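You operate a simulated robot arm through the tools that you are given. There is no shell and no other tool.

The job below is to be done with a simulated robot arm. You get a single attempt, and the scene is never put back.

Task
Switch off the kettle and machine sockets, unplug the kettle, dim the shelf lamps to low.
Fine: the black plug comes out with its switch off and goes into the black holder; the shelf lamps are left on.

It is judged by the outcome, as a careful person would: the job done as asked, and still so three seconds after it is handed in. It fails if anything else is knocked over, pushed out of place, dropped, spilled or broken.

Robot
A 7-joint arm with a two-finger parallel gripper, fixed in place. Base frame: the origin is at the foot of the arm, x ahead of it, y to its left, z up. Lengths are in cm, angles in rad, forces in N, time in s.
Its first joint turns from -2.897 to 2.897 rad. Payload 3.43 kg.
The tool frame sits at the grasp point between the pads (the TCP): z along the fingers, y along the line on which they close. The tips reach 3 cm beyond it. Largest opening 9.4 cm; finger width 2.8, thickness 1; the body of the gripper, 5 by 9.6 cm, starts 5.5 cm behind the TCP.
Orientation is that of the tool frame in the base frame, as [roll, pitch, yaw] about the fixed x, y, z axes, in that order (R = Rz(yaw) Ry(pitch) Rx(roll)). With the fingers straight down and closing along the base's y, the tool's x points along the base's -x, its y along +y and its z along -z.

Tools
- The arm moves only by the tool step_arm. Its argument "series" is a list of rows, each a list of 6 numbers: the shift along the base's x, y, z in units of 50 mm (1.0 is 50 mm), then the turn, a rotation vector about the base's x, y, z in units of 8 degrees (1.0 is 8 degrees). In form: [[dx, dy, dz, wx, wy, wz], ...]. A call has 1 to 20 rows; each row shifts and turns the commanded pose from where the row before left it. "gripper" is the opening, from 0 (shut) to 1 (fully open), set as the call begins (left out, the last holds). A call with a number of a shift or a turn outside -1 to 1 is refused whole. Rows are played at 5 a second. More than 5 cm and 0.15 rad between two rows, or a gripper value outside its range, and nothing of the call is played. A pose out of reach is approached as far as the arm can. The call stops where the force on the tool passes 90 N (or 10 N more than at its start, if that is more) or the arm is blocked; 0.2 s more then pass. The fingers move at their own pace (about 4.5 cm/s each) and stop on an object; they squeeze with about 28 N. The grip force told is the motor's: it shows also when the fingers shut on nothing. Time passes only in rows, and 0.2 s behind the last, so rows that do not move let the fingers close. It gives the time, the measured TCP pose, the force on the tool (base axes), the opening and the grip force at its end, in the units of the frame above (readings bear some noise), with the torque about the TCP (base axes, N m) and any sound that the robot's microphone picked up.
- Cameras (640 x 400 px; columns grow to the right, rows downward): "scene" is fixed at [5.07, -49.96, 177.75]; the picture's right is [0.56, -0.83, 0.00], its down [-0.35, -0.24, -0.91] and it looks along [0.75, 0.51, -0.42] (base axes); focal length 373 px, centre (320, 200). "wrist" rides on the gripper at [7.6, 1.4, -10.2] in the tool frame; the picture's right is [-0.18, 0.98, 0.00], its down [-0.75, -0.14, -0.64] and it looks along [-0.63, -0.12, 0.77] (tool axes); focal length 243 px, centre (320, 200). There is no depth. A picture from a camera that has moved, and an enlarged one, comes with that camera's place and axes in the base frame and with its lens.
- snapshot(camera): a new picture of that camera. The clock stands still meanwhile.
- raise_lower(by): slides the trunk up (or, below 0, down) by that many cm; the arm rides with it, the base frame stays. It gives what a move gives, with no picture.
- enlarge(camera, box): a new picture of the part [left, top, right, bottom] of that camera's present view, enlarged. The clock stands still meanwhile.
- job_done(): hands the job in; it is judged then, once.

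Nothing tells you positions but the pictures and the camera data. Unless the task says otherwise, let go and move clear before handing in.

The tools are called after "Emit:" as name(argument=value, ...) on one line, values as JSON. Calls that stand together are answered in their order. step_arm: Moves the arm, as the interface text tells. Its arguments: {"type":"object","properties":{"series":{"type":"array","items":{"type":"array","items":{"type":"number"}}},"gripper":{"type":"number"}},"required":["series"]} The other tools are called the same way: raise_lower (by) slides the trunk up or down; snapshot (camera) takes a picture; enlarge (camera, box) takes an enlarged picture of a part of a camera's view; job_done () hands the job in.

At the start:

```text
clock: 0.0
tool_pos: [42.1, -6.3, 153.98]
tcp_rot: [-3.134, -0.011, 3.116]
contact_force: [-0.2, -0.3, 0.2]
wrist_torque: [0.0, -0.05, -0.03]
width: 9.41
grasp_force: 0.1
trunk travel left (down, up): [-43.0, 6.0]
```

scene: 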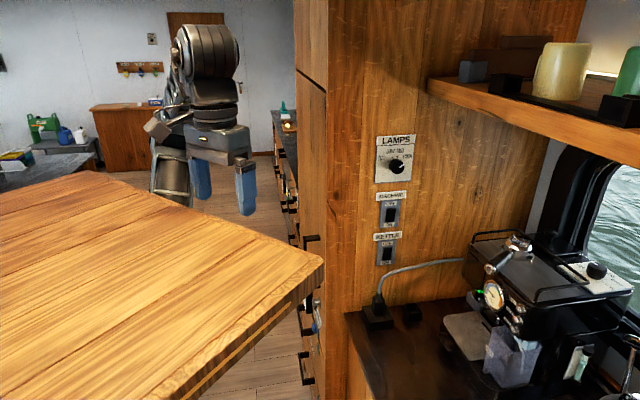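
wrist: 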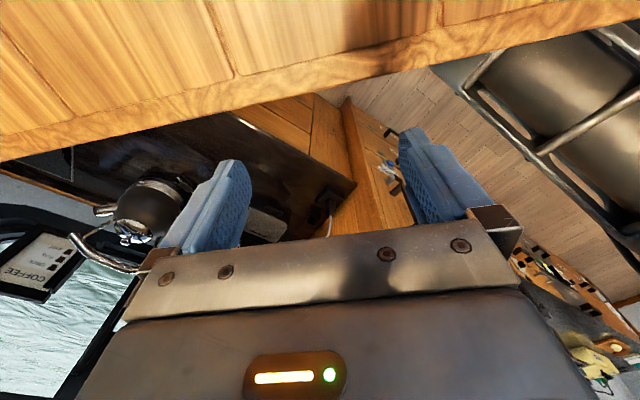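

I see a wooden panel with a LAMPS knob, two socket switches (machine, kettle) and a black plug on a cable below. I'll look closer at these before moving.

Emit:
enlarge(camera="scene", box=[340, 120, 440, 200])

Emit:
enlarge(camera="scene", box=[340, 180, 440, 270])

Emit:
enlarge(camera="scene", box=[340, 250, 480, 350])

Emit:
enlarge(camera="wrist", box=[220, 100, 440, 250])

Emit:
enlarge(camera="scene", box=[420, 200, 640, 400])

```text
5.00 times, centred on (390, 160) of scene
camera zoom: at [5.07, -49.96, 177.75], right [0.56, -0.83, 0.0], down [-0.35, -0.24, -0.91], along [0.75, 0.51, -0.42], focal length 1866 px, centre (-30, 400)
```

zoom: 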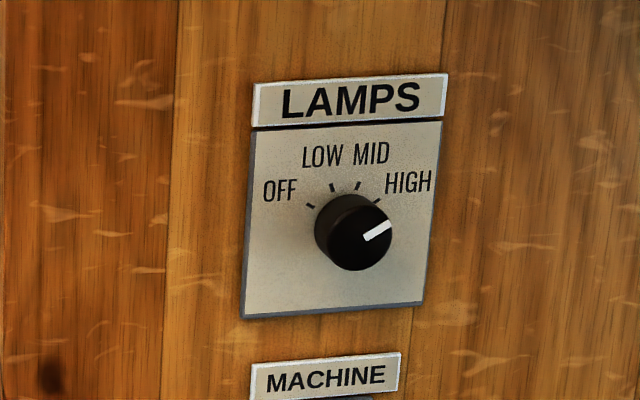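

```text
4.44 times, centred on (390, 225) of scene
camera zoom: at [5.07, -49.96, 177.75], right [0.56, -0.83, 0.0], down [-0.35, -0.24, -0.91], along [0.75, 0.51, -0.42], focal length 1658 px, centre (9, 89)
```

zoom: 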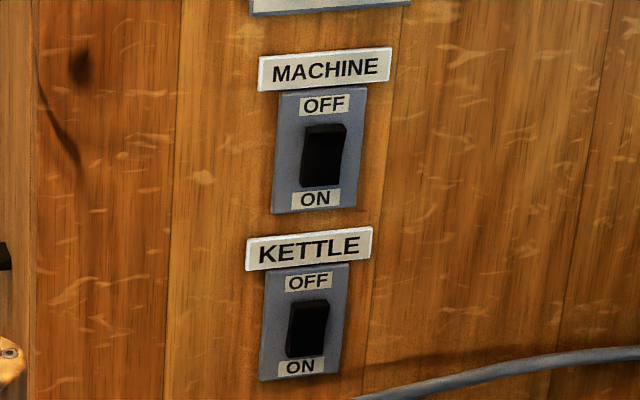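

```text
4.00 times, centred on (410, 300) of scene
camera zoom: at [5.07, -49.96, 177.75], right [0.56, -0.83, 0.0], down [-0.35, -0.24, -0.91], along [0.75, 0.51, -0.42], focal length 1493 px, centre (-40, -200)
```

zoom: 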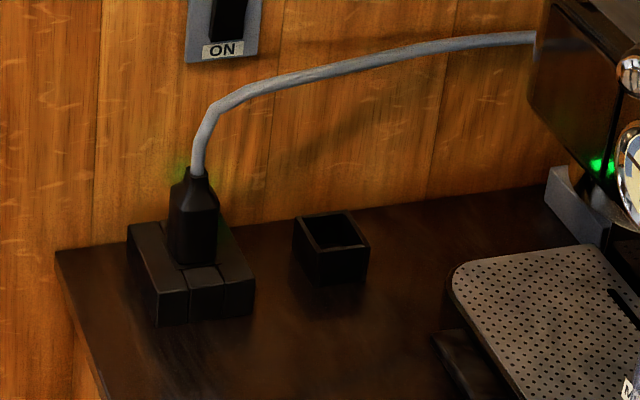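

```text
2.67 times, centred on (330, 175) of wrist
camera zoom: at [34.63, -4.59, 164.33], right [0.21, 0.98, -0.01], down [0.76, -0.16, 0.64], along [0.62, -0.14, -0.77], focal length 647 px, centre (293, 267)
```

zoom: 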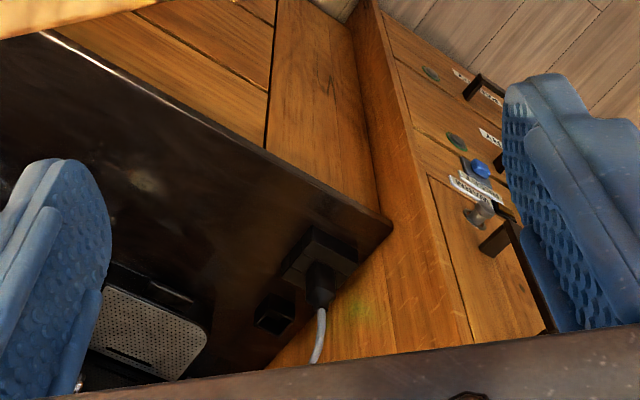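

```text
2.00 times, centred on (530, 300) of scene
camera zoom: at [5.07, -49.96, 177.75], right [0.56, -0.83, 0.0], down [-0.35, -0.24, -0.91], along [0.75, 0.51, -0.42], focal length 746 px, centre (-100, 0)
```

zoom: 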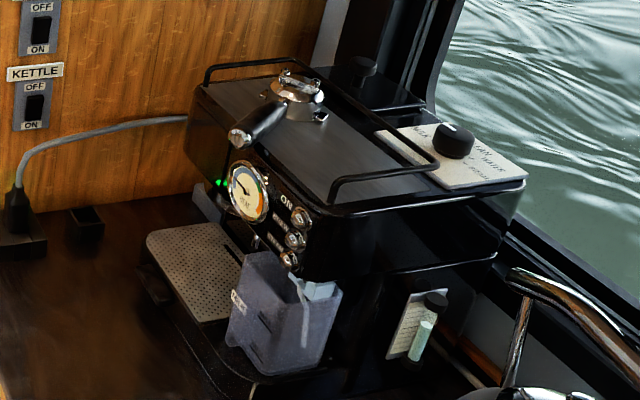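

The wall panel is at about x+y=82 with the switches near (95,-13), the plug near (90,-14,100) and the holder near (99,-22,95). A wooden board close to the arm needs checking before I move, so I'll look at it first.

Emit:
enlarge(camera="scene", box=[0, 150, 400, 400])

Emit:
enlarge(camera="wrist", box=[0, 0, 400, 250])

Emit:
enlarge(camera="wrist", box=[320, 0, 640, 200])

Emit:
enlarge(camera="scene", box=[100, 0, 300, 240])

Emit:
enlarge(camera="scene", box=[400, 0, 640, 160])

```text
1.60 times, centred on (200, 275) of scene
camera zoom: at [5.07, -49.96, 177.75], right [0.56, -0.83, 0.0], down [-0.35, -0.24, -0.91], along [0.75, 0.51, -0.42], focal length 597 px, centre (512, 80)
```

zoom: 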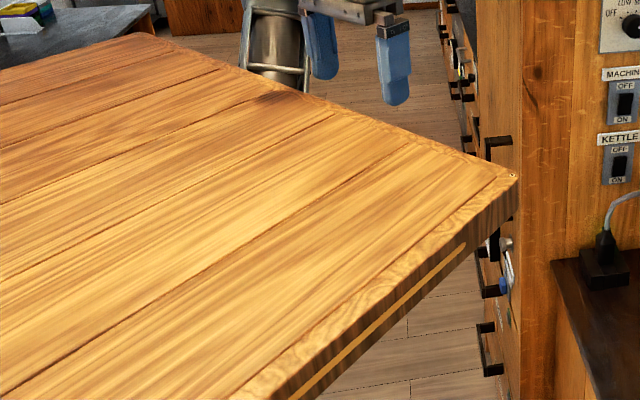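

```text
1.60 times, centred on (200, 125) of wrist
camera zoom: at [34.63, -4.59, 164.33], right [0.21, 0.98, -0.01], down [0.76, -0.16, 0.64], along [0.62, -0.14, -0.77], focal length 388 px, centre (512, 320)
```

zoom: 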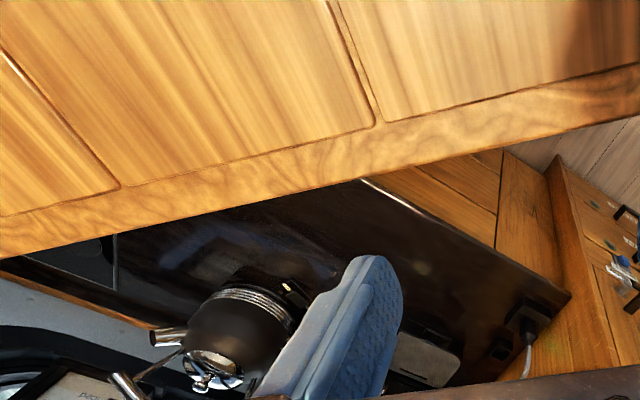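

```text
2.00 times, centred on (480, 100) of wrist
camera zoom: at [34.63, -4.59, 164.33], right [0.21, 0.98, -0.01], down [0.76, -0.16, 0.64], along [0.62, -0.14, -0.77], focal length 485 px, centre (0, 400)
```

zoom: 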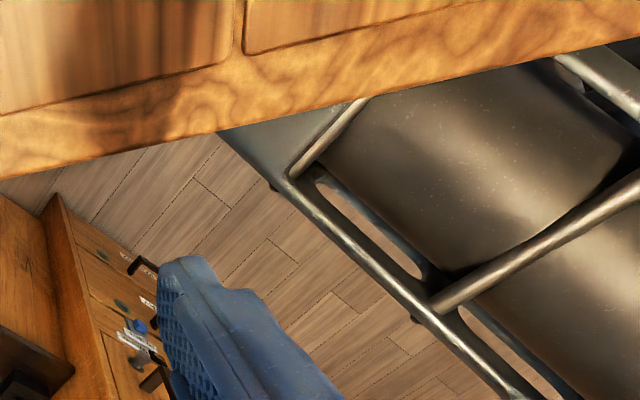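

```text
1.67 times, centred on (200, 120) of scene
camera zoom: at [5.07, -49.96, 177.75], right [0.56, -0.83, 0.0], down [-0.35, -0.24, -0.91], along [0.75, 0.51, -0.42], focal length 622 px, centre (520, 333)
```

zoom: 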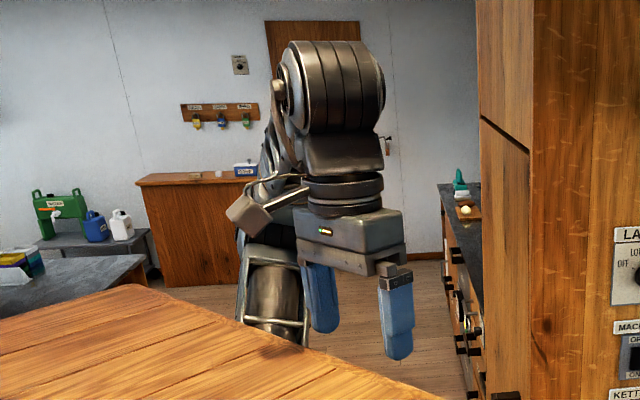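

```text
2.50 times, centred on (520, 80) of scene
camera zoom: at [5.07, -49.96, 177.75], right [0.56, -0.83, 0.0], down [-0.35, -0.24, -0.91], along [0.75, 0.51, -0.42], focal length 933 px, centre (-180, 500)
```

zoom: 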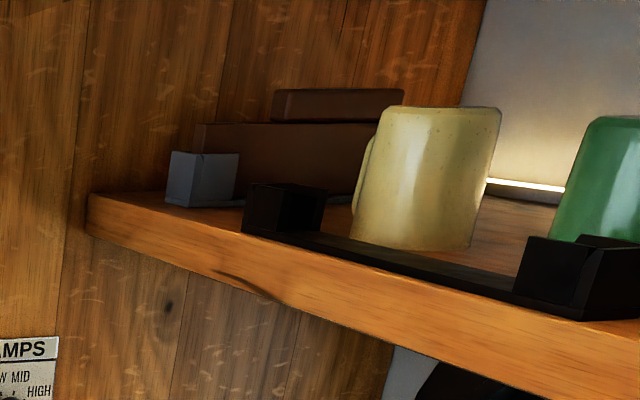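

The board sits just behind the gripper, around z 151 with its edge near x 38. I'll move the hand forward, away from it, and look again.

Emit:
step_arm(series=[[1, 0, 0.4, 0, 0, 0], [1, 0, 0.4, 0, 0, 0], [0.6, 0, 0, 0, 0, 0]])

Emit:
snapshot(camera="scene")

Emit:
snapshot(camera="wrist")

```text
refused: row 1 steps farther than a row can; nothing moved
```

```text
taken
```

scene: 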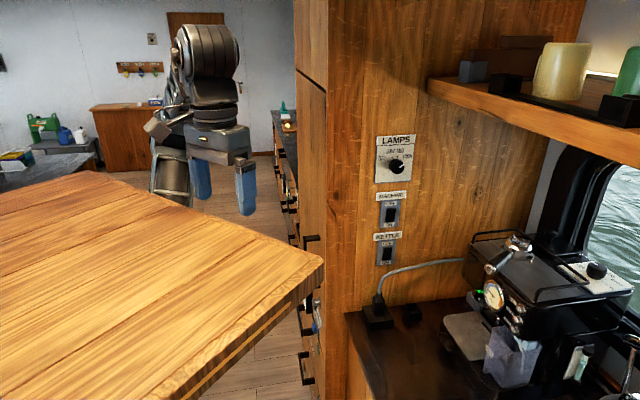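

```text
taken
camera wrist: at [34.63, -4.59, 164.33], right [0.21, 0.98, -0.01], down [0.76, -0.16, 0.64], along [0.62, -0.14, -0.77], focal length 243 px, centre (320, 200)
```

wrist: 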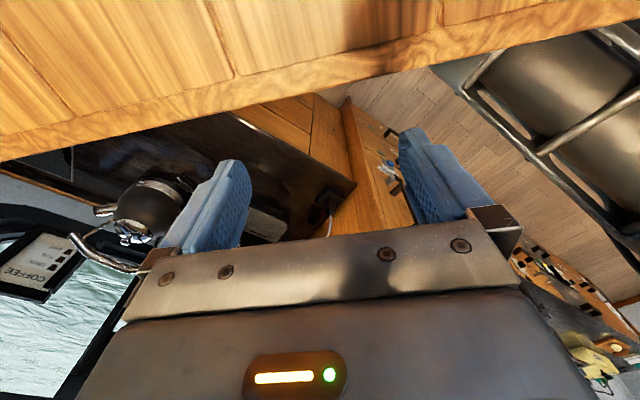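

Each row is limited to 5 cm in total. I'll retry the forward move in smaller steps.

Emit:
step_arm(series=[[0.7, 0, 0.2, 0, 0, 0], [0.8, 0, 0.2, 0, 0, 0], [0.8, 0, 0, 0, 0, 0], [0.5, 0, 0, 0, 0, 0]])

Emit:
snapshot(camera="scene")

Emit:
snapshot(camera="wrist")

```text
clock: 0.6
tool_pos: [46.64, -8.23, 155.21]
tcp_rot: [-3.075, -0.011, 2.922]
contact_force: [-0.3, -0.3, 0.2]
wrist_torque: [0.0, -0.01, -0.01]
width: 9.39
grasp_force: 0.0
out of reach, approached as far as the arm can: row 2
trunk travel left (down, up): [-43.0, 6.0]
stopped in row 2: the arm was blocked; the commanded pose is now the measured one
```

```text
taken
```

scene: 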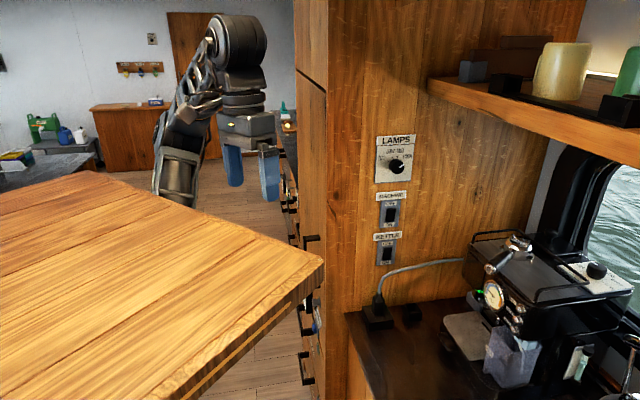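

```text
taken
camera wrist: at [39.81, -4.55, 165.55], right [0.39, 0.92, -0.07], down [0.72, -0.26, 0.64], along [0.57, -0.3, -0.77], focal length 243 px, centre (320, 200)
```

wrist: 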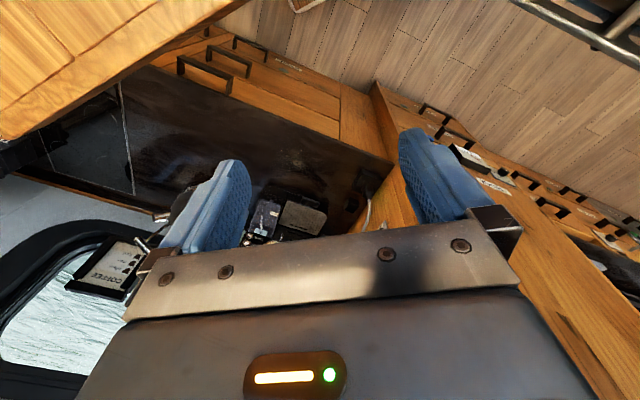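

The arm stopped after about 5 cm because it is out of reach at this height, and the arm's links come up from under the board's front edge. I'll look at the arm's shape closely.

Emit:
enlarge(camera="scene", box=[120, 0, 320, 220])

Emit:
enlarge(camera="wrist", box=[0, 0, 640, 250])

```text
1.82 times, centred on (220, 110) of scene
camera zoom: at [5.07, -49.96, 177.75], right [0.56, -0.83, 0.0], down [-0.35, -0.24, -0.91], along [0.75, 0.51, -0.42], focal length 678 px, centre (502, 364)
```

zoom: 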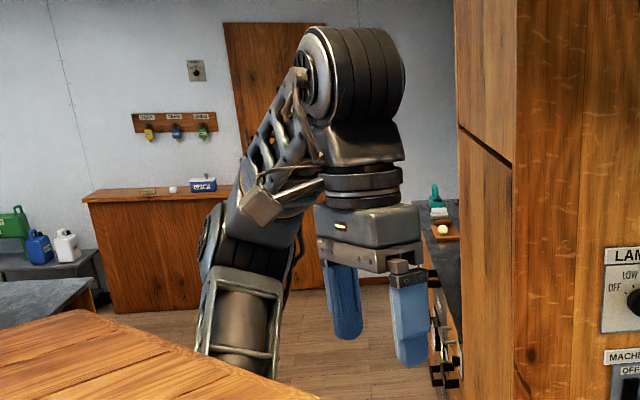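

```text
1.00 times, centred on (320, 125) of wrist (not enlarged: the box is as wide or as high as the picture)
camera zoom: at [39.81, -4.55, 165.55], right [0.39, 0.92, -0.07], down [0.72, -0.26, 0.64], along [0.57, -0.3, -0.77], focal length 243 px, centre (320, 275)
```

zoom: 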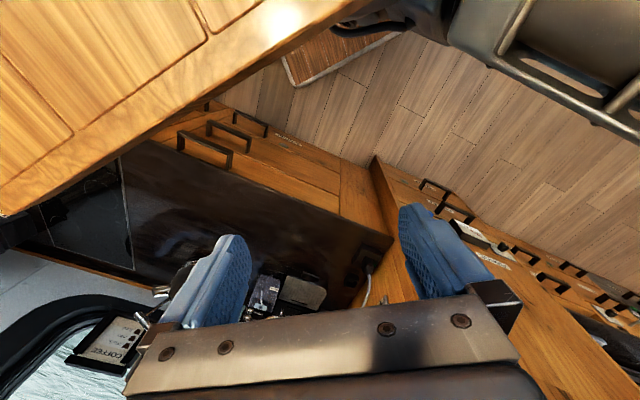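

The upper arm rises from under the board to an elbow near (46,13,155), and the hand is in front of the board's edge. I'll move forward and down in small steps, which should give more reach while staying clear.

Emit:
step_arm(series=[[0.4, 0, -0.4, 0, 0, 0], [0.5, 0, -0.5, 0, 0, 0], [0.5, 0, -0.5, 0, 0, 0]])

Emit:
snapshot(camera="scene")

```text
clock: 1.6
tool_pos: [51.85, -10.59, 149.1]
tcp_rot: [3.104, 0.046, 2.883]
contact_force: [0.0, -0.6, -0.1]
wrist_torque: [-0.01, -0.02, -0.03]
width: 9.41
grasp_force: 0.0
trunk travel left (down, up): [-43.0, 6.0]
stopped in row 3: the arm was blocked; the commanded pose is now the measured one
```

```text
taken
```

scene: 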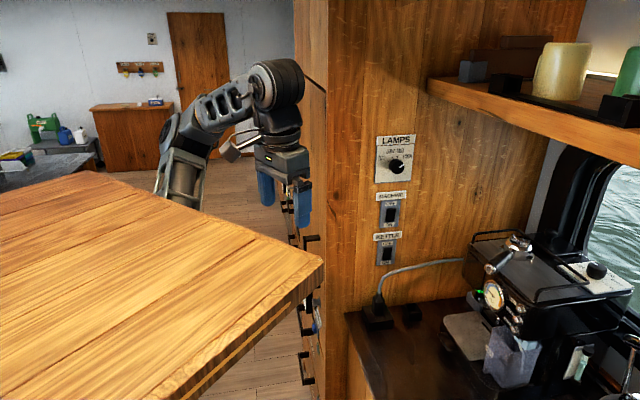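

The arm stopped again with little tool force, so some link may be touching something. I'll look with the wrist camera and zoom in on the elbow.

Emit:
snapshot(camera="wrist")

Emit:
enlarge(camera="scene", box=[120, 40, 340, 220])

```text
taken
camera wrist: at [44.36, -7.56, 159.24], right [0.43, 0.9, 0.05], down [0.66, -0.35, 0.67], along [0.62, -0.26, -0.74], focal length 243 px, centre (320, 200)
```

wrist: 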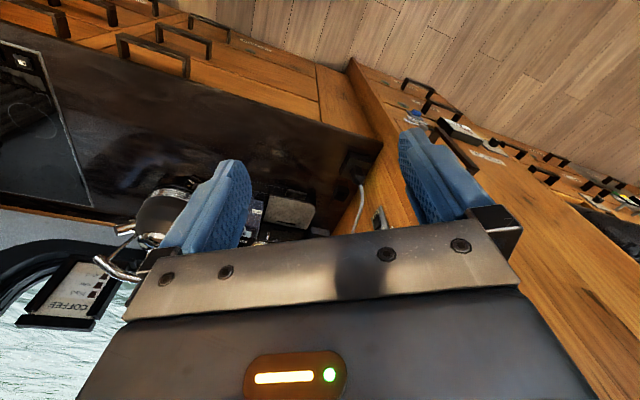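

```text
2.22 times, centred on (230, 130) of scene
camera zoom: at [5.07, -49.96, 177.75], right [0.56, -0.83, 0.0], down [-0.35, -0.24, -0.91], along [0.75, 0.51, -0.42], focal length 829 px, centre (520, 356)
```

zoom: 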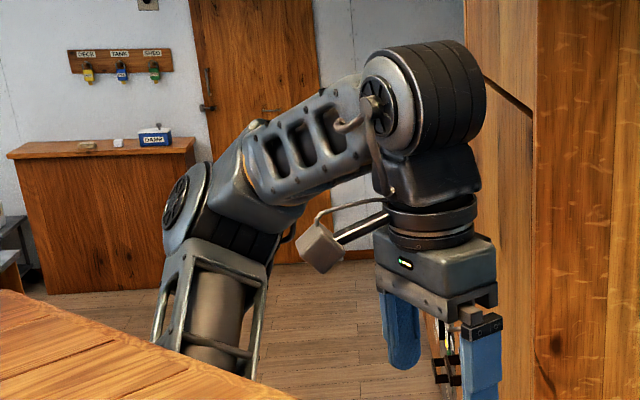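

The hand and forearm are clear in front of the board, and lowering the trunk takes the upper arm away from the board's underside. I'll lower it a little and look again.

Emit:
raise_lower(by=-6)

Emit:
snapshot(camera="scene")

Emit:
snapshot(camera="wrist")

```text
clock: 2.6
tool_pos: [52.03, -10.56, 143.27]
tcp_rot: [3.103, 0.049, 2.884]
contact_force: [-0.3, 0.2, -0.4]
wrist_torque: [0.0, 0.0, -0.01]
width: 9.37
grasp_force: 0.0
trunk travel left (down, up): [-37.0, 12.0]
```

```text
taken
```

scene: 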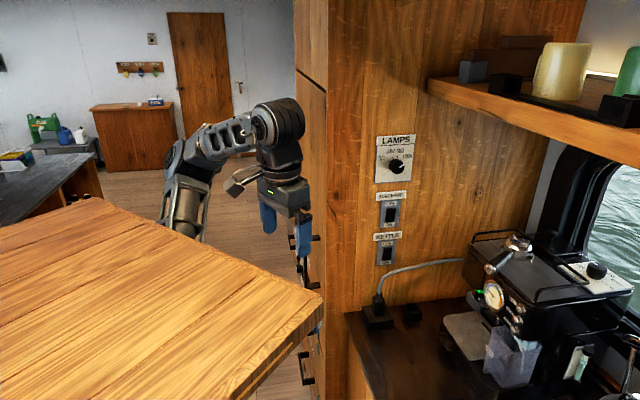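

```text
taken
camera wrist: at [44.37, -7.56, 153.24], right [0.43, 0.9, 0.05], down [0.66, -0.34, 0.67], along [0.62, -0.26, -0.74], focal length 243 px, centre (320, 200)
```

wrist: 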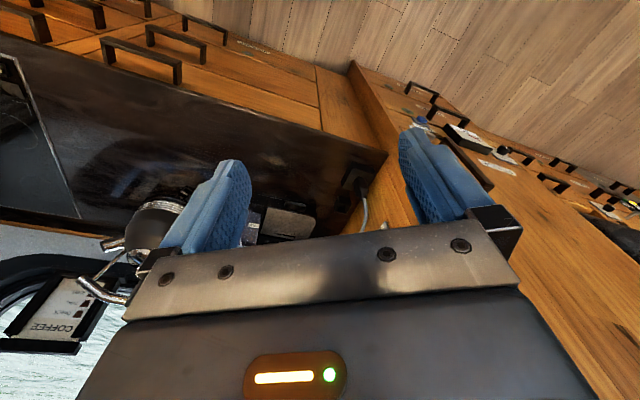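

The board moved down with the trunk, so it is part of the robot's own stand and stays fixed relative to the arm. I'll continue with the tool lower and farther forward so the arm unfolds from under it.

Emit:
step_arm(series=[[0.2, 0, -0.6, 0, 0, 0], [0.2, 0, -0.6, 0, 0, 0], [0.2, 0, -0.6, 0, 0, 0], [0.2, 0, -0.6, 0, 0, 0]])

Emit:
snapshot(camera="scene")

```text
clock: 3.8
tool_pos: [54.57, -13.61, 131.3]
tcp_rot: [3.091, 0.055, 2.769]
contact_force: [-0.5, 0.0, 0.0]
wrist_torque: [-0.03, 0.01, -0.01]
width: 9.4
grasp_force: 0.1
trunk travel left (down, up): [-37.0, 12.0]
stopped in row 4: the arm was blocked; the commanded pose is now the measured one
```

```text
taken
```

scene: 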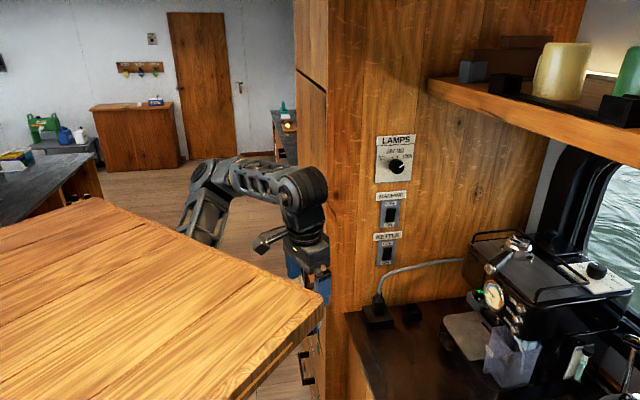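

The stops come with sideways drift, which could be speed lag or a link pressing on something. I'll test with slow, small steps to tell which.

Emit:
step_arm(series=[[0, 0, 0, 0, 0, 0], [0.1, 0, -0.1, 0, 0, 0], [0.1, 0, -0.1, 0, 0, 0], [0.1, 0, -0.1, 0, 0, 0], [0.1, 0, -0.1, 0, 0, 0]])

Emit:
snapshot(camera="wrist")

Emit:
enlarge(camera="scene", box=[120, 120, 360, 320])

```text
clock: 5.0
tool_pos: [56.48, -13.82, 129.47]
tcp_rot: [3.09, 0.056, 2.758]
contact_force: [0.6, 0.7, -0.5]
wrist_torque: [-0.03, 0.01, 0.02]
width: 9.43
grasp_force: 0.0
trunk travel left (down, up): [-37.0, 12.0]
```

```text
taken
camera wrist: at [49.25, -9.87, 139.4], right [0.54, 0.84, 0.06], down [0.6, -0.43, 0.68], along [0.59, -0.33, -0.74], focal length 243 px, centre (320, 200)
```

wrist: 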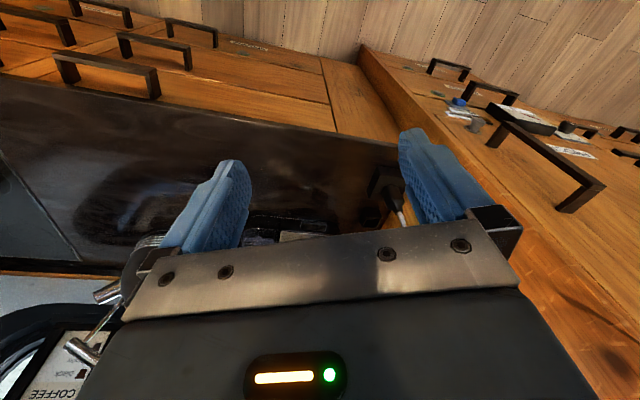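

```text
2.00 times, centred on (240, 220) of scene
camera zoom: at [5.07, -49.96, 177.75], right [0.56, -0.83, 0.0], down [-0.35, -0.24, -0.91], along [0.75, 0.51, -0.42], focal length 746 px, centre (480, 160)
```

zoom: 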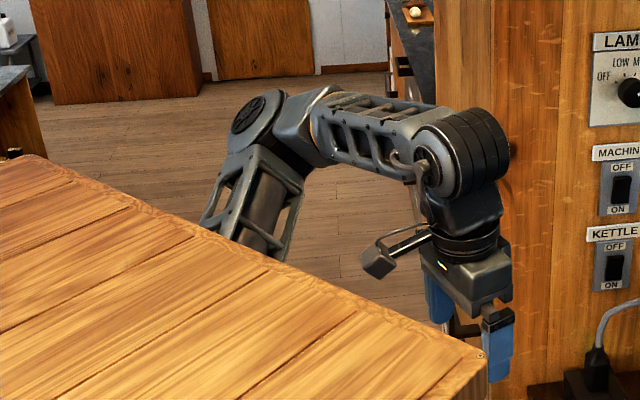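

Slow moves track accurately, so the stops were just speed lag. Next I'll turn the hand about the vertical to face the panel, stepping slowly forward and right.

Emit:
step_arm(series=[[0.1, -0.08, 0, 0, 0, 0.42], [0.1, -0.08, 0, 0, 0, 0.42], [0.1, -0.08, 0, 0, 0, 0.42], [0.1, -0.08, 0, 0, 0, 0.42], [0.1, -0.08, 0, 0, 0, 0.42], [0.1, -0.08, 0, 0, 0, 0.42], [0.1, -0.08, 0, 0, 0, 0.42], [0.1, -0.08, 0, 0, 0, 0.42], [0.1, -0.08, 0, 0, 0, 0.42], [0.1, -0.08, 0, 0, 0, 0.42]])

Emit:
snapshot(camera="scene")

```text
clock: 7.2
tool_pos: [61.73, -17.35, 129.18]
tcp_rot: [3.098, 0.052, -2.92]
contact_force: [-0.2, 0.4, -0.1]
wrist_torque: [-0.02, -0.01, 0.03]
width: 9.37
grasp_force: 0.1
trunk travel left (down, up): [-37.0, 12.0]
```

```text
taken
```

scene: 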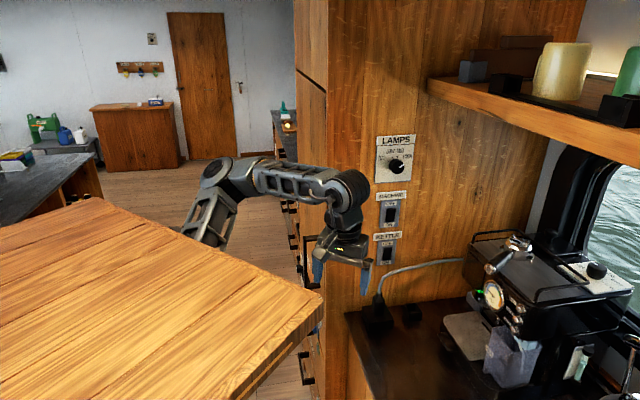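

That works well. I'll finish the yaw and then tilt the tool up towards the wall.

Emit:
step_arm(series=[[0.1, -0.08, 0, 0, 0, 0.42], [0.1, -0.08, 0, 0, 0, 0.42], [0.1, -0.08, 0, 0, 0, 0.42], [0.1, -0.08, 0, 0, 0, 0.42], [0.1, -0.08, 0, 0, 0, 0.42], [0.1, -0.08, 0, 0, 0, 0.42], [0.1, -0.08, 0, 0, 0, 0.42], [0.1, -0.08, 0, 0, 0, 0.42], [0.1, -0.08, 0, 0, 0, 0.42], [0.1, -0.08, 0, 0, 0, 0.26]])

Emit:
step_arm(series=[[0.12, 0, 0, 0.3, -0.3, 0], [0.12, 0, 0, 0.3, -0.3, 0], [0.12, 0, 0, 0.3, -0.3, 0], [0.12, 0, 0, 0.3, -0.3, 0], [0.12, 0, 0, 0.3, -0.3, 0], [0.12, 0, 0, 0.3, -0.3, 0], [0.12, 0, 0, 0.3, -0.3, 0], [0.12, 0, 0, 0.3, -0.3, 0], [0.12, 0, 0, 0.3, -0.3, 0], [0.12, 0, 0, 0.3, -0.3, 0]])

Emit:
snapshot(camera="scene")

Emit:
snapshot(camera="wrist")

```text
clock: 9.4
tool_pos: [66.73, -21.34, 129.31]
tcp_rot: [3.1, 0.049, -2.355]
contact_force: [0.0, 0.9, 0.2]
wrist_torque: [0.01, 0.03, -0.02]
width: 9.41
grasp_force: 0.0
trunk travel left (down, up): [-37.0, 12.0]
```

```text
clock: 11.6
tool_pos: [72.83, -21.17, 129.24]
tcp_rot: [3.097, 0.64, -2.357]
contact_force: [0.4, 0.4, -0.5]
wrist_torque: [-0.01, -0.02, -0.01]
width: 9.41
grasp_force: 0.0
trunk travel left (down, up): [-37.0, 12.0]
```

```text
taken
```

scene: 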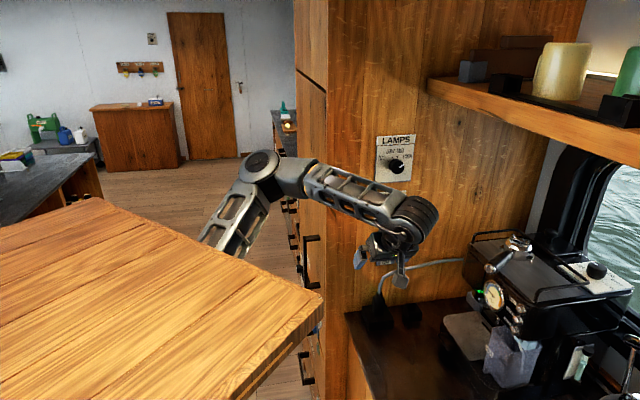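

```text
taken
camera wrist: at [63.47, -29.23, 133.0], right [-0.61, 0.78, 0.15], down [0.28, 0.04, 0.96], along [0.74, 0.62, -0.24], focal length 243 px, centre (320, 200)
```

wrist: 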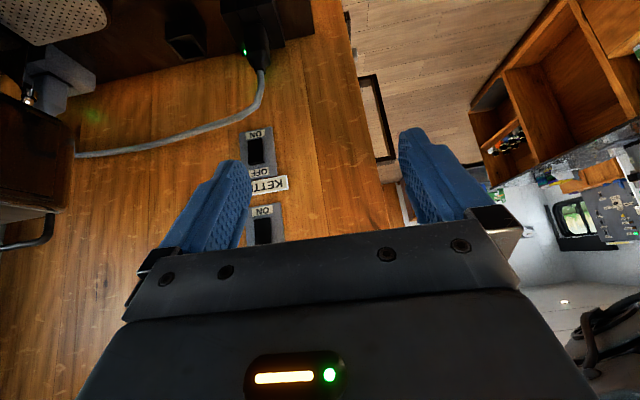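

The wrist camera now sees the wall and switches, upside down. I'll finish tilting to horizontal while sliding over in front of the switches.

Emit:
step_arm(series=[[0.15, -0.05, 0, 0.337, -0.337, 0], [0.15, -0.05, 0, 0.337, -0.337, 0], [0.15, -0.05, 0, 0.337, -0.337, 0], [0.15, -0.05, 0, 0.337, -0.337, 0], [0.15, -0.05, 0, 0.337, -0.337, 0], [0.15, -0.05, 0, 0.337, -0.337, 0], [0.15, -0.05, 0, 0.337, -0.337, 0]])

Emit:
snapshot(camera="scene")

Emit:
snapshot(camera="wrist")

```text
clock: 13.2
tool_pos: [81.04, -22.66, 123.18]
tcp_rot: [3.039, 1.069, -2.404]
contact_force: [-0.4, 0.1, 0.4]
wrist_torque: [-0.04, 0.01, -0.04]
width: 9.4
grasp_force: 0.2
out of reach, approached as far as the arm can: row 3, 4, 5, 6, 7
trunk travel left (down, up): [-37.0, 12.0]
```

```text
taken
```

scene: 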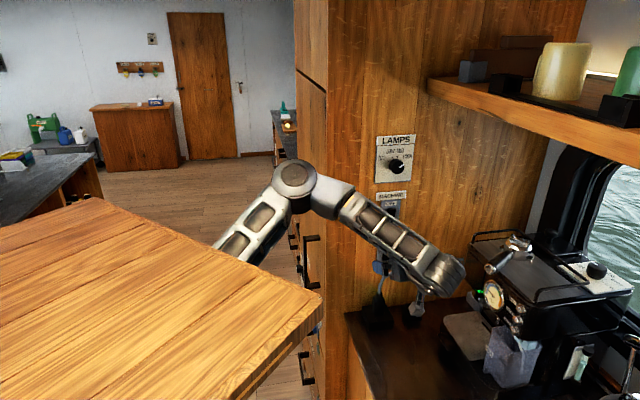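

```text
taken
camera wrist: at [71.28, -30.9, 121.64], right [-0.66, 0.73, 0.21], down [0.0, -0.28, 0.96], along [0.76, 0.63, 0.18], focal length 243 px, centre (320, 200)
```

wrist: 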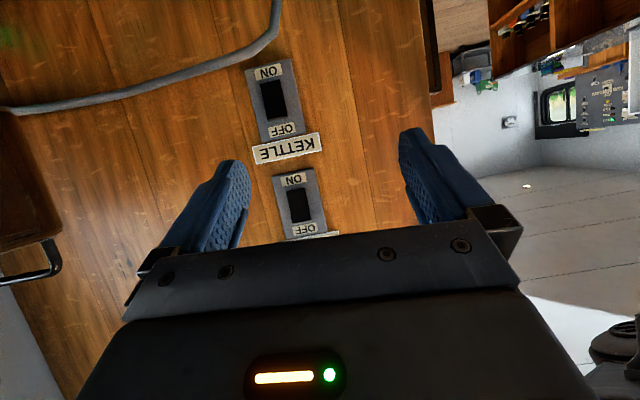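

The tilt saturated because the forearm slopes down too steeply. I'll lower the trunk so the forearm can be more level, raising the tool to compensate.

Emit:
raise_lower(by=-6)

Emit:
step_arm(series=[[0, 0, 0.15, 0, 0, 0], [0, 0, 0.15, 0, 0, 0], [0, 0, 0.15, 0, 0, 0], [0, 0, 0.15, 0, 0, 0], [0, 0, 0.15, 0, 0, 0], [0, 0, 0.15, 0, 0, 0], [0, 0, 0.15, 0, 0, 0], [0, 0, 0.15, 0, 0, 0]])

Emit:
snapshot(camera="scene")

```text
clock: 14.2
tool_pos: [80.87, -22.9, 117.03]
tcp_rot: [3.027, 1.075, -2.422]
contact_force: [-0.2, -0.5, -0.2]
wrist_torque: [0.0, 0.0, -0.02]
width: 9.42
grasp_force: 0.2
trunk travel left (down, up): [-31.0, 18.0]
```

```text
clock: 16.2
tool_pos: [83.91, -23.05, 119.59]
tcp_rot: [3.014, 1.065, -2.438]
contact_force: [-0.4, -0.6, -0.5]
wrist_torque: [-0.01, 0.01, -0.02]
width: 9.4
grasp_force: 0.0
out of reach, approached as far as the arm can: row 1, 2, 3, 4, 5, 6, 7, 8
trunk travel left (down, up): [-31.0, 18.0]
stopped in row 8: the arm was blocked; the commanded pose is now the measured one
```

```text
taken
```

scene: 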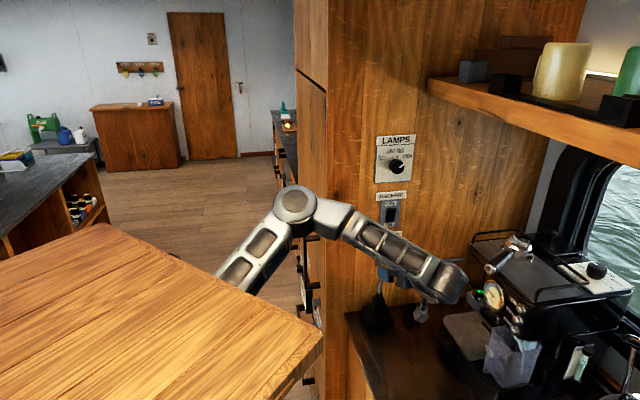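

It is still limited, most likely by wrist roll. I'll roll the hand about its own axis towards camera-left, the orientation I want for the switches anyway, to free the wrist.

Emit:
step_arm(series=[[0, 0, 0, 0.25, 0.25, -0.19], [0, 0, 0, 0.25, 0.25, -0.19], [0, 0, 0, 0.25, 0.25, -0.19], [0, 0, 0, 0.25, 0.25, -0.19], [0, 0, 0, 0.25, 0.25, -0.19], [0, 0, 0, 0.25, 0.25, -0.19]])

```text
clock: 17.6
tool_pos: [83.8, -23.1, 119.39]
tcp_rot: [2.495, 0.949, -3.042]
contact_force: [0.3, 0.0, -1.2]
wrist_torque: [-0.04, 0.0, -0.02]
width: 9.39
grasp_force: 0.1
trunk travel left (down, up): [-31.0, 18.0]
```

Rolling works without limits. I'll continue the roll to camera-left.

Emit:
step_arm(series=[[0, 0, 0, 0.31, 0.31, -0.24], [0, 0, 0, 0.31, 0.31, -0.24], [0, 0, 0, 0.31, 0.31, -0.24], [0, 0, 0, 0.31, 0.31, -0.24], [0, 0, 0, 0.31, 0.31, -0.24], [0, 0, 0, 0.31, 0.31, -0.24], [0, 0, 0, 0.31, 0.31, -0.24], [0, 0, 0, 0.31, 0.31, -0.24], [0, 0, 0, 0.31, 0.31, -0.24], [0, 0, 0, 0.31, 0.31, -0.24], [0, 0, 0, 0.31, 0.31, -0.24], [0, 0, 0, 0.31, 0.31, -0.24], [0, 0, 0, 0.31, 0.31, -0.24], [0, 0, 0, 0.31, 0.31, -0.24], [0, 0, 0, 0.31, 0.31, -0.24], [0, 0, 0, 0.31, 0.31, -0.24], [0, 0, 0, 0.31, 0.31, -0.24]])

Emit:
snapshot(camera="scene")

Emit:
snapshot(camera="wrist")

```text
clock: 21.2
tool_pos: [83.91, -23.03, 119.78]
tcp_rot: [2.019, 0.011, 2.359]
contact_force: [-0.9, -0.7, 0.2]
wrist_torque: [0.01, 0.0, 0.0]
width: 9.42
grasp_force: 0.0
trunk travel left (down, up): [-31.0, 18.0]
```

```text
taken
```

scene: 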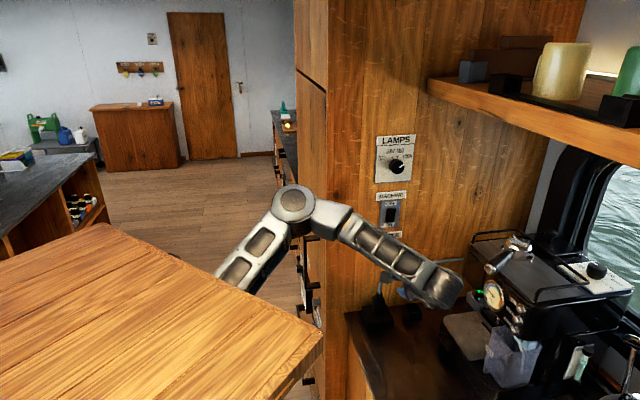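

```text
taken
camera wrist: at [72.4, -23.74, 125.55], right [0.42, 0.18, 0.89], down [0.08, -0.98, 0.16], along [0.9, 0.01, -0.43], focal length 243 px, centre (320, 200)
```

wrist: 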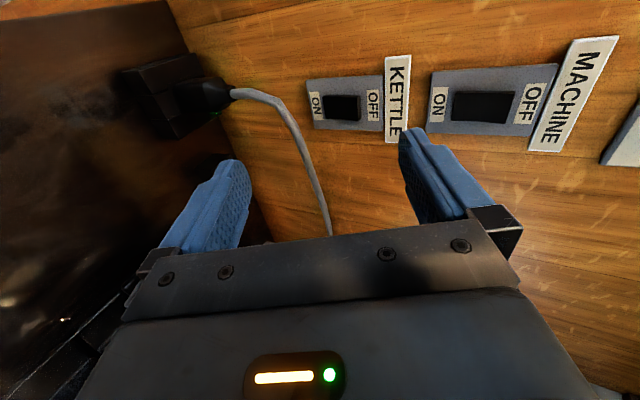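

The hand is now camera-left and about 26° below horizontal. I'll level it and raise it so I can triangulate the switches from two close views.

Emit:
step_arm(series=[[0, 0, 0.12, 0.226, -0.226, 0], [0, 0, 0.12, 0.226, -0.226, 0], [0, 0, 0.12, 0.226, -0.226, 0], [0, 0, 0.12, 0.226, -0.226, 0], [0, 0, 0.12, 0.226, -0.226, 0], [0, 0, 0.12, 0.226, -0.226, 0], [0, 0, 0.12, 0.226, -0.226, 0], [0, 0, 0.12, 0.226, -0.226, 0], [0, 0, 0.12, 0.226, -0.226, 0], [0, 0, 0.12, 0.226, -0.226, 0]])

Emit:
snapshot(camera="scene")

Emit:
snapshot(camera="wrist")

```text
clock: 23.6
tool_pos: [89.74, -23.75, 118.98]
tcp_rot: [1.606, -0.026, 2.356]
contact_force: [0.9, 0.3, -0.1]
wrist_torque: [-0.02, 0.02, 0.0]
width: 9.42
grasp_force: 0.0
out of reach, approached as far as the arm can: row 3, 4, 5, 6, 7, 8, 9, 10
trunk travel left (down, up): [-31.0, 18.0]
stopped in row 10: the arm was blocked; the commanded pose is now the measured one
```

```text
taken
```

scene: 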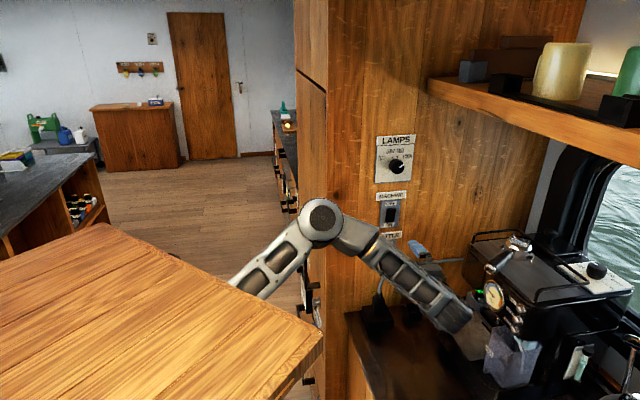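

```text
taken
camera wrist: at [77.15, -25.63, 121.09], right [0.17, -0.12, 0.98], down [0.07, -0.99, -0.14], along [0.98, 0.1, -0.16], focal length 243 px, centre (320, 200)
```

wrist: 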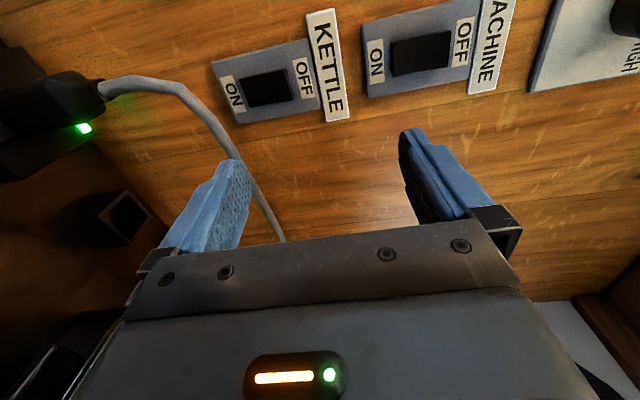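

The tool is now level with the camera on the left, and the trunk can do the vertical positioning. Triangulation puts the machine rocker at about (97,-13,127.7) and the kettle rocker at (96.7,-13,114.5), so I'll raise the trunk and close the fingers.

Emit:
raise_lower(by=10)

Emit:
step_arm(series=[[0, 0, 0, 0, 0, 0], [0, 0, 0, 0, 0, 0], [0, 0, 0, 0, 0, 0], [0, 0, 0, 0, 0, 0], [0, 0, 0, 0, 0, 0], [0, 0, 0, 0, 0, 0]], gripper=0)

Emit:
snapshot(camera="wrist")

Emit:
snapshot(camera="scene")

```text
clock: 24.9
tool_pos: [89.71, -23.82, 129.01]
tcp_rot: [1.605, -0.026, 2.355]
contact_force: [-0.5, 0.3, -0.1]
wrist_torque: [-0.02, 0.01, -0.02]
width: 9.41
grasp_force: 0.0
trunk travel left (down, up): [-41.0, 8.0]
```

```text
clock: 26.3
tool_pos: [89.71, -23.74, 129.06]
tcp_rot: [1.606, -0.028, 2.355]
contact_force: [0.4, 0.8, -0.3]
wrist_torque: [-0.01, 0.02, 0.0]
width: 0.0
grasp_force: 26.2
trunk travel left (down, up): [-41.0, 8.0]
```

```text
taken
camera wrist: at [77.17, -25.63, 131.13], right [0.17, -0.12, 0.98], down [0.07, -0.99, -0.14], along [0.98, 0.1, -0.16], focal length 243 px, centre (320, 200)
```

wrist: 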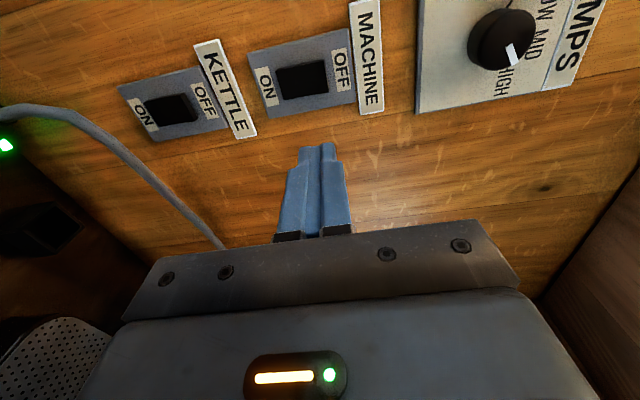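

```text
taken
```

scene: 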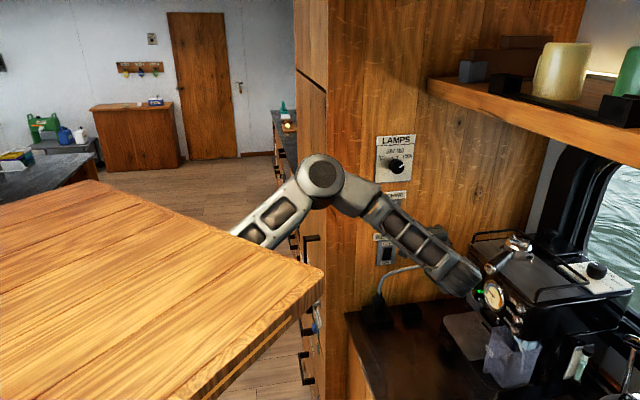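

The fingers are shut at z 129, level with the OFF end of the machine rocker. I'll slide towards it slowly and stop short of the wall to check alignment.

Emit:
step_arm(series=[[0.045, 0.096, 0, 0, 0, 0], [0.045, 0.096, 0, 0, 0, 0], [0.045, 0.096, 0, 0, 0, 0], [0.045, 0.096, 0, 0, 0, 0], [0.045, 0.096, 0, 0, 0, 0], [0.045, 0.096, 0, 0, 0, 0], [0.045, 0.096, 0, 0, 0, 0], [0.045, 0.096, 0, 0, 0, 0], [0.045, 0.096, 0, 0, 0, 0], [0.045, 0.096, 0, 0, 0, 0], [0.045, 0.096, 0, 0, 0, 0], [0.045, 0.096, 0, 0, 0, 0]])

Emit:
snapshot(camera="wrist")

Emit:
snapshot(camera="scene")

```text
clock: 28.9
tool_pos: [92.24, -17.93, 129.55]
tcp_rot: [1.603, -0.021, 2.355]
contact_force: [0.6, 0.4, 0.5]
wrist_torque: [-0.03, 0.0, -0.02]
width: 0.03
grasp_force: 28.0
trunk travel left (down, up): [-41.0, 8.0]
```

```text
taken
camera wrist: at [79.78, -19.85, 131.48], right [0.17, -0.12, 0.98], down [0.07, -0.99, -0.14], along [0.98, 0.1, -0.16], focal length 243 px, centre (320, 200)
```

wrist: 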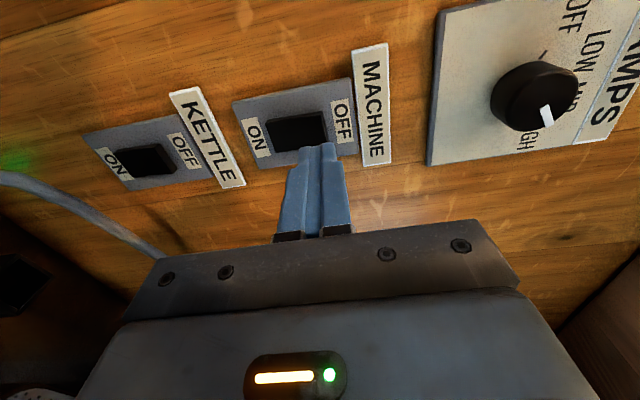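

```text
taken
```

scene: 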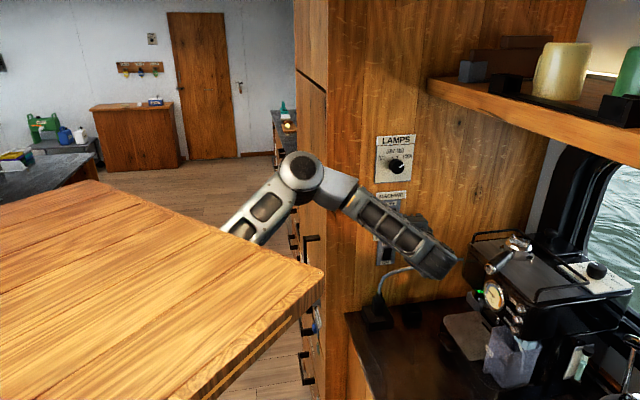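

Alignment is good, but the finger is slightly high on the rocker. I'll drop 0.7 cm and advance in small increments.

Emit:
step_arm(series=[[0, 0, -0.07, 0, 0, 0], [0, 0, -0.07, 0, 0, 0], [0.05, 0.05, 0, 0, 0, 0], [0.05, 0.05, 0, 0, 0, 0], [0.05, 0.05, 0, 0, 0, 0], [0.05, 0.05, 0, 0, 0, 0], [0.05, 0.05, 0, 0, 0, 0], [0.05, 0.05, 0, 0, 0, 0], [0.05, 0.05, 0, 0, 0, 0], [0.05, 0.05, 0, 0, 0, 0]])

Emit:
snapshot(camera="wrist")

```text
clock: 31.1
tool_pos: [94.3, -16.05, 128.84]
tcp_rot: [1.602, -0.022, 2.356]
contact_force: [-0.1, -0.4, 0.6]
wrist_torque: [0.03, 0.05, -0.05]
width: 0.03
grasp_force: 27.7
trunk travel left (down, up): [-41.0, 8.0]
```

```text
taken
camera wrist: at [81.78, -17.9, 130.78], right [0.17, -0.12, 0.98], down [0.07, -0.99, -0.14], along [0.98, 0.1, -0.16], focal length 243 px, centre (320, 200)
```

wrist: 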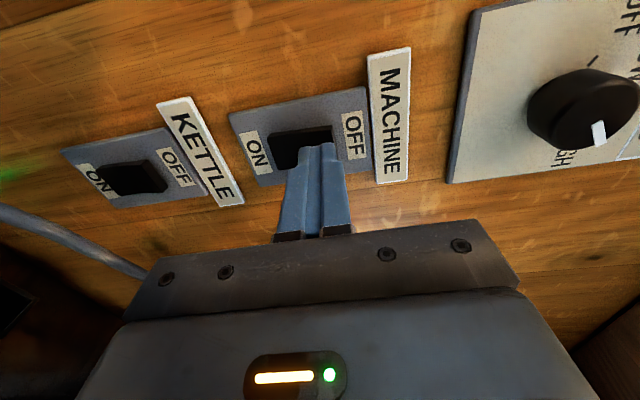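

The finger sits over the OFF half of the machine rocker. I'll keep advancing gently until it clicks.

Emit:
step_arm(series=[[0.035, 0.035, 0, 0, 0, 0], [0.035, 0.035, 0, 0, 0, 0], [0.035, 0.035, 0, 0, 0, 0], [0.035, 0.035, 0, 0, 0, 0], [0.035, 0.035, 0, 0, 0, 0]])

Emit:
enlarge(camera="wrist", box=[200, 60, 440, 210])

```text
clock: 32.3
tool_pos: [95.11, -15.12, 128.86]
tcp_rot: [1.602, -0.021, 2.357]
contact_force: [-4.8, -2.1, -0.4]
wrist_torque: [-0.02, 0.04, 0.04]
width: 0.0
grasp_force: 28.1
trunk travel left (down, up): [-41.0, 8.0]
```

```text
2.67 times, centred on (320, 135) of wrist
camera zoom: at [82.62, -17.06, 130.81], right [0.17, -0.12, 0.98], down [0.07, -0.99, -0.14], along [0.98, 0.1, -0.16], focal length 647 px, centre (320, 373)
```

zoom: 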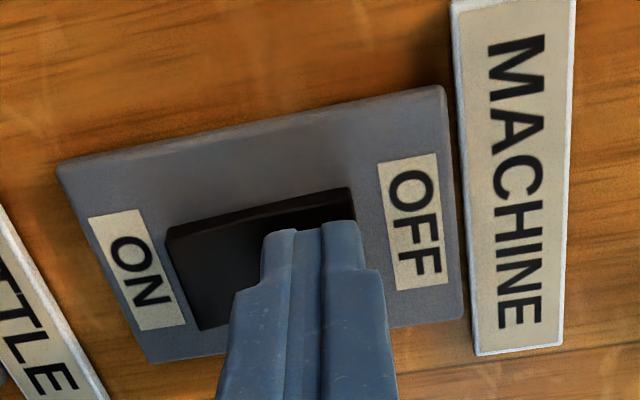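

Contact has started at about 5 N. I'll push a little further and listen for the click.

Emit:
step_arm(series=[[0.03, 0.03, 0, 0, 0, 0], [0.03, 0.03, 0, 0, 0, 0], [0.03, 0.03, 0, 0, 0, 0]])

Emit:
enlarge(camera="wrist", box=[200, 60, 440, 210])

```text
clock: 33.1
tool_pos: [95.21, -15.19, 128.86]
tcp_rot: [1.606, -0.023, 2.352]
contact_force: [-73.2, -27.6, -6.5]
wrist_torque: [-0.43, 0.91, 1.13]
width: 0.0
grasp_force: 28.3
trunk travel left (down, up): [-41.0, 8.0]
```

```text
2.67 times, centred on (320, 135) of wrist
camera zoom: at [82.65, -16.98, 130.86], right [0.17, -0.12, 0.98], down [0.07, -0.99, -0.14], along [0.98, 0.09, -0.16], focal length 647 px, centre (320, 373)
```

zoom: 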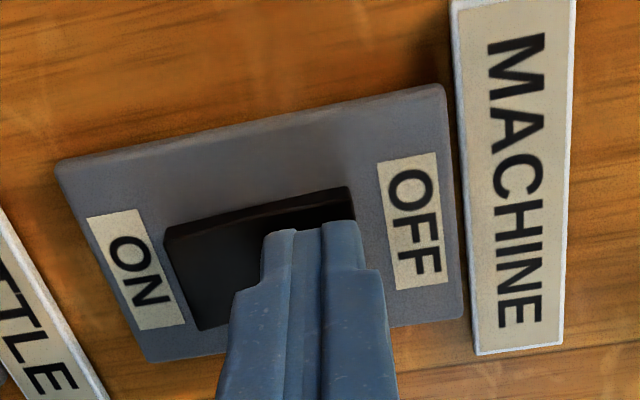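

The force rose to about 78 N with no click reported. I'll back off and inspect the rocker against the untouched kettle one.

Emit:
step_arm(series=[[-0.06, -0.06, 0, 0, 0, 0], [-0.08, -0.08, 0, 0, 0, 0], [-0.1, -0.1, 0, 0, 0, 0], [-0.1, -0.1, 0, 0, 0, 0], [-0.1, -0.1, 0, 0, 0, 0], [-0.1, -0.1, 0, 0, 0, 0], [-0.1, -0.1, 0, 0, 0, 0], [-0.1, -0.1, 0, 0, 0, 0]])

Emit:
enlarge(camera="wrist", box=[60, 60, 380, 260])

Emit:
enlarge(camera="scene", box=[360, 180, 440, 230])

```text
clock: 34.9
tool_pos: [91.98, -18.39, 128.86]
tcp_rot: [1.602, -0.021, 2.356]
contact_force: [-0.5, -0.1, 0.2]
wrist_torque: [0.03, 0.02, 0.03]
width: 0.01
grasp_force: 28.8
trunk travel left (down, up): [-41.0, 8.0]
```

```text
2.00 times, centred on (220, 160) of wrist
camera zoom: at [79.45, -20.21, 130.78], right [0.17, -0.12, 0.98], down [0.07, -0.99, -0.14], along [0.98, 0.1, -0.16], focal length 485 px, centre (520, 280)
```

zoom: 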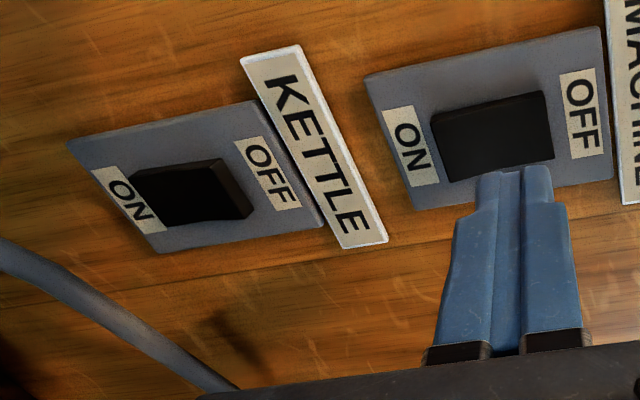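

```text
8.00 times, centred on (400, 205) of scene
camera zoom: at [5.07, -49.96, 177.75], right [0.56, -0.83, 0.0], down [-0.35, -0.24, -0.91], along [0.75, 0.51, -0.42], focal length 2985 px, centre (-320, 160)
```

zoom: 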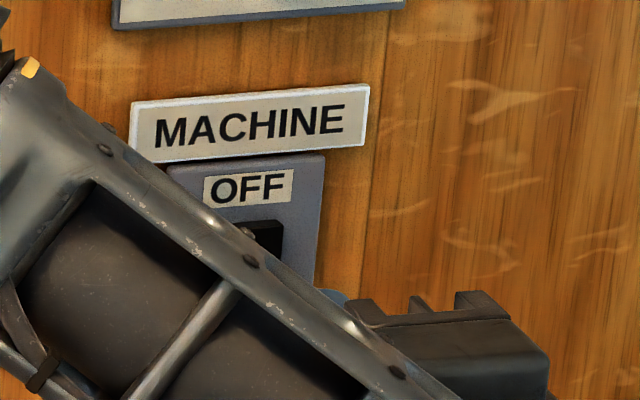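

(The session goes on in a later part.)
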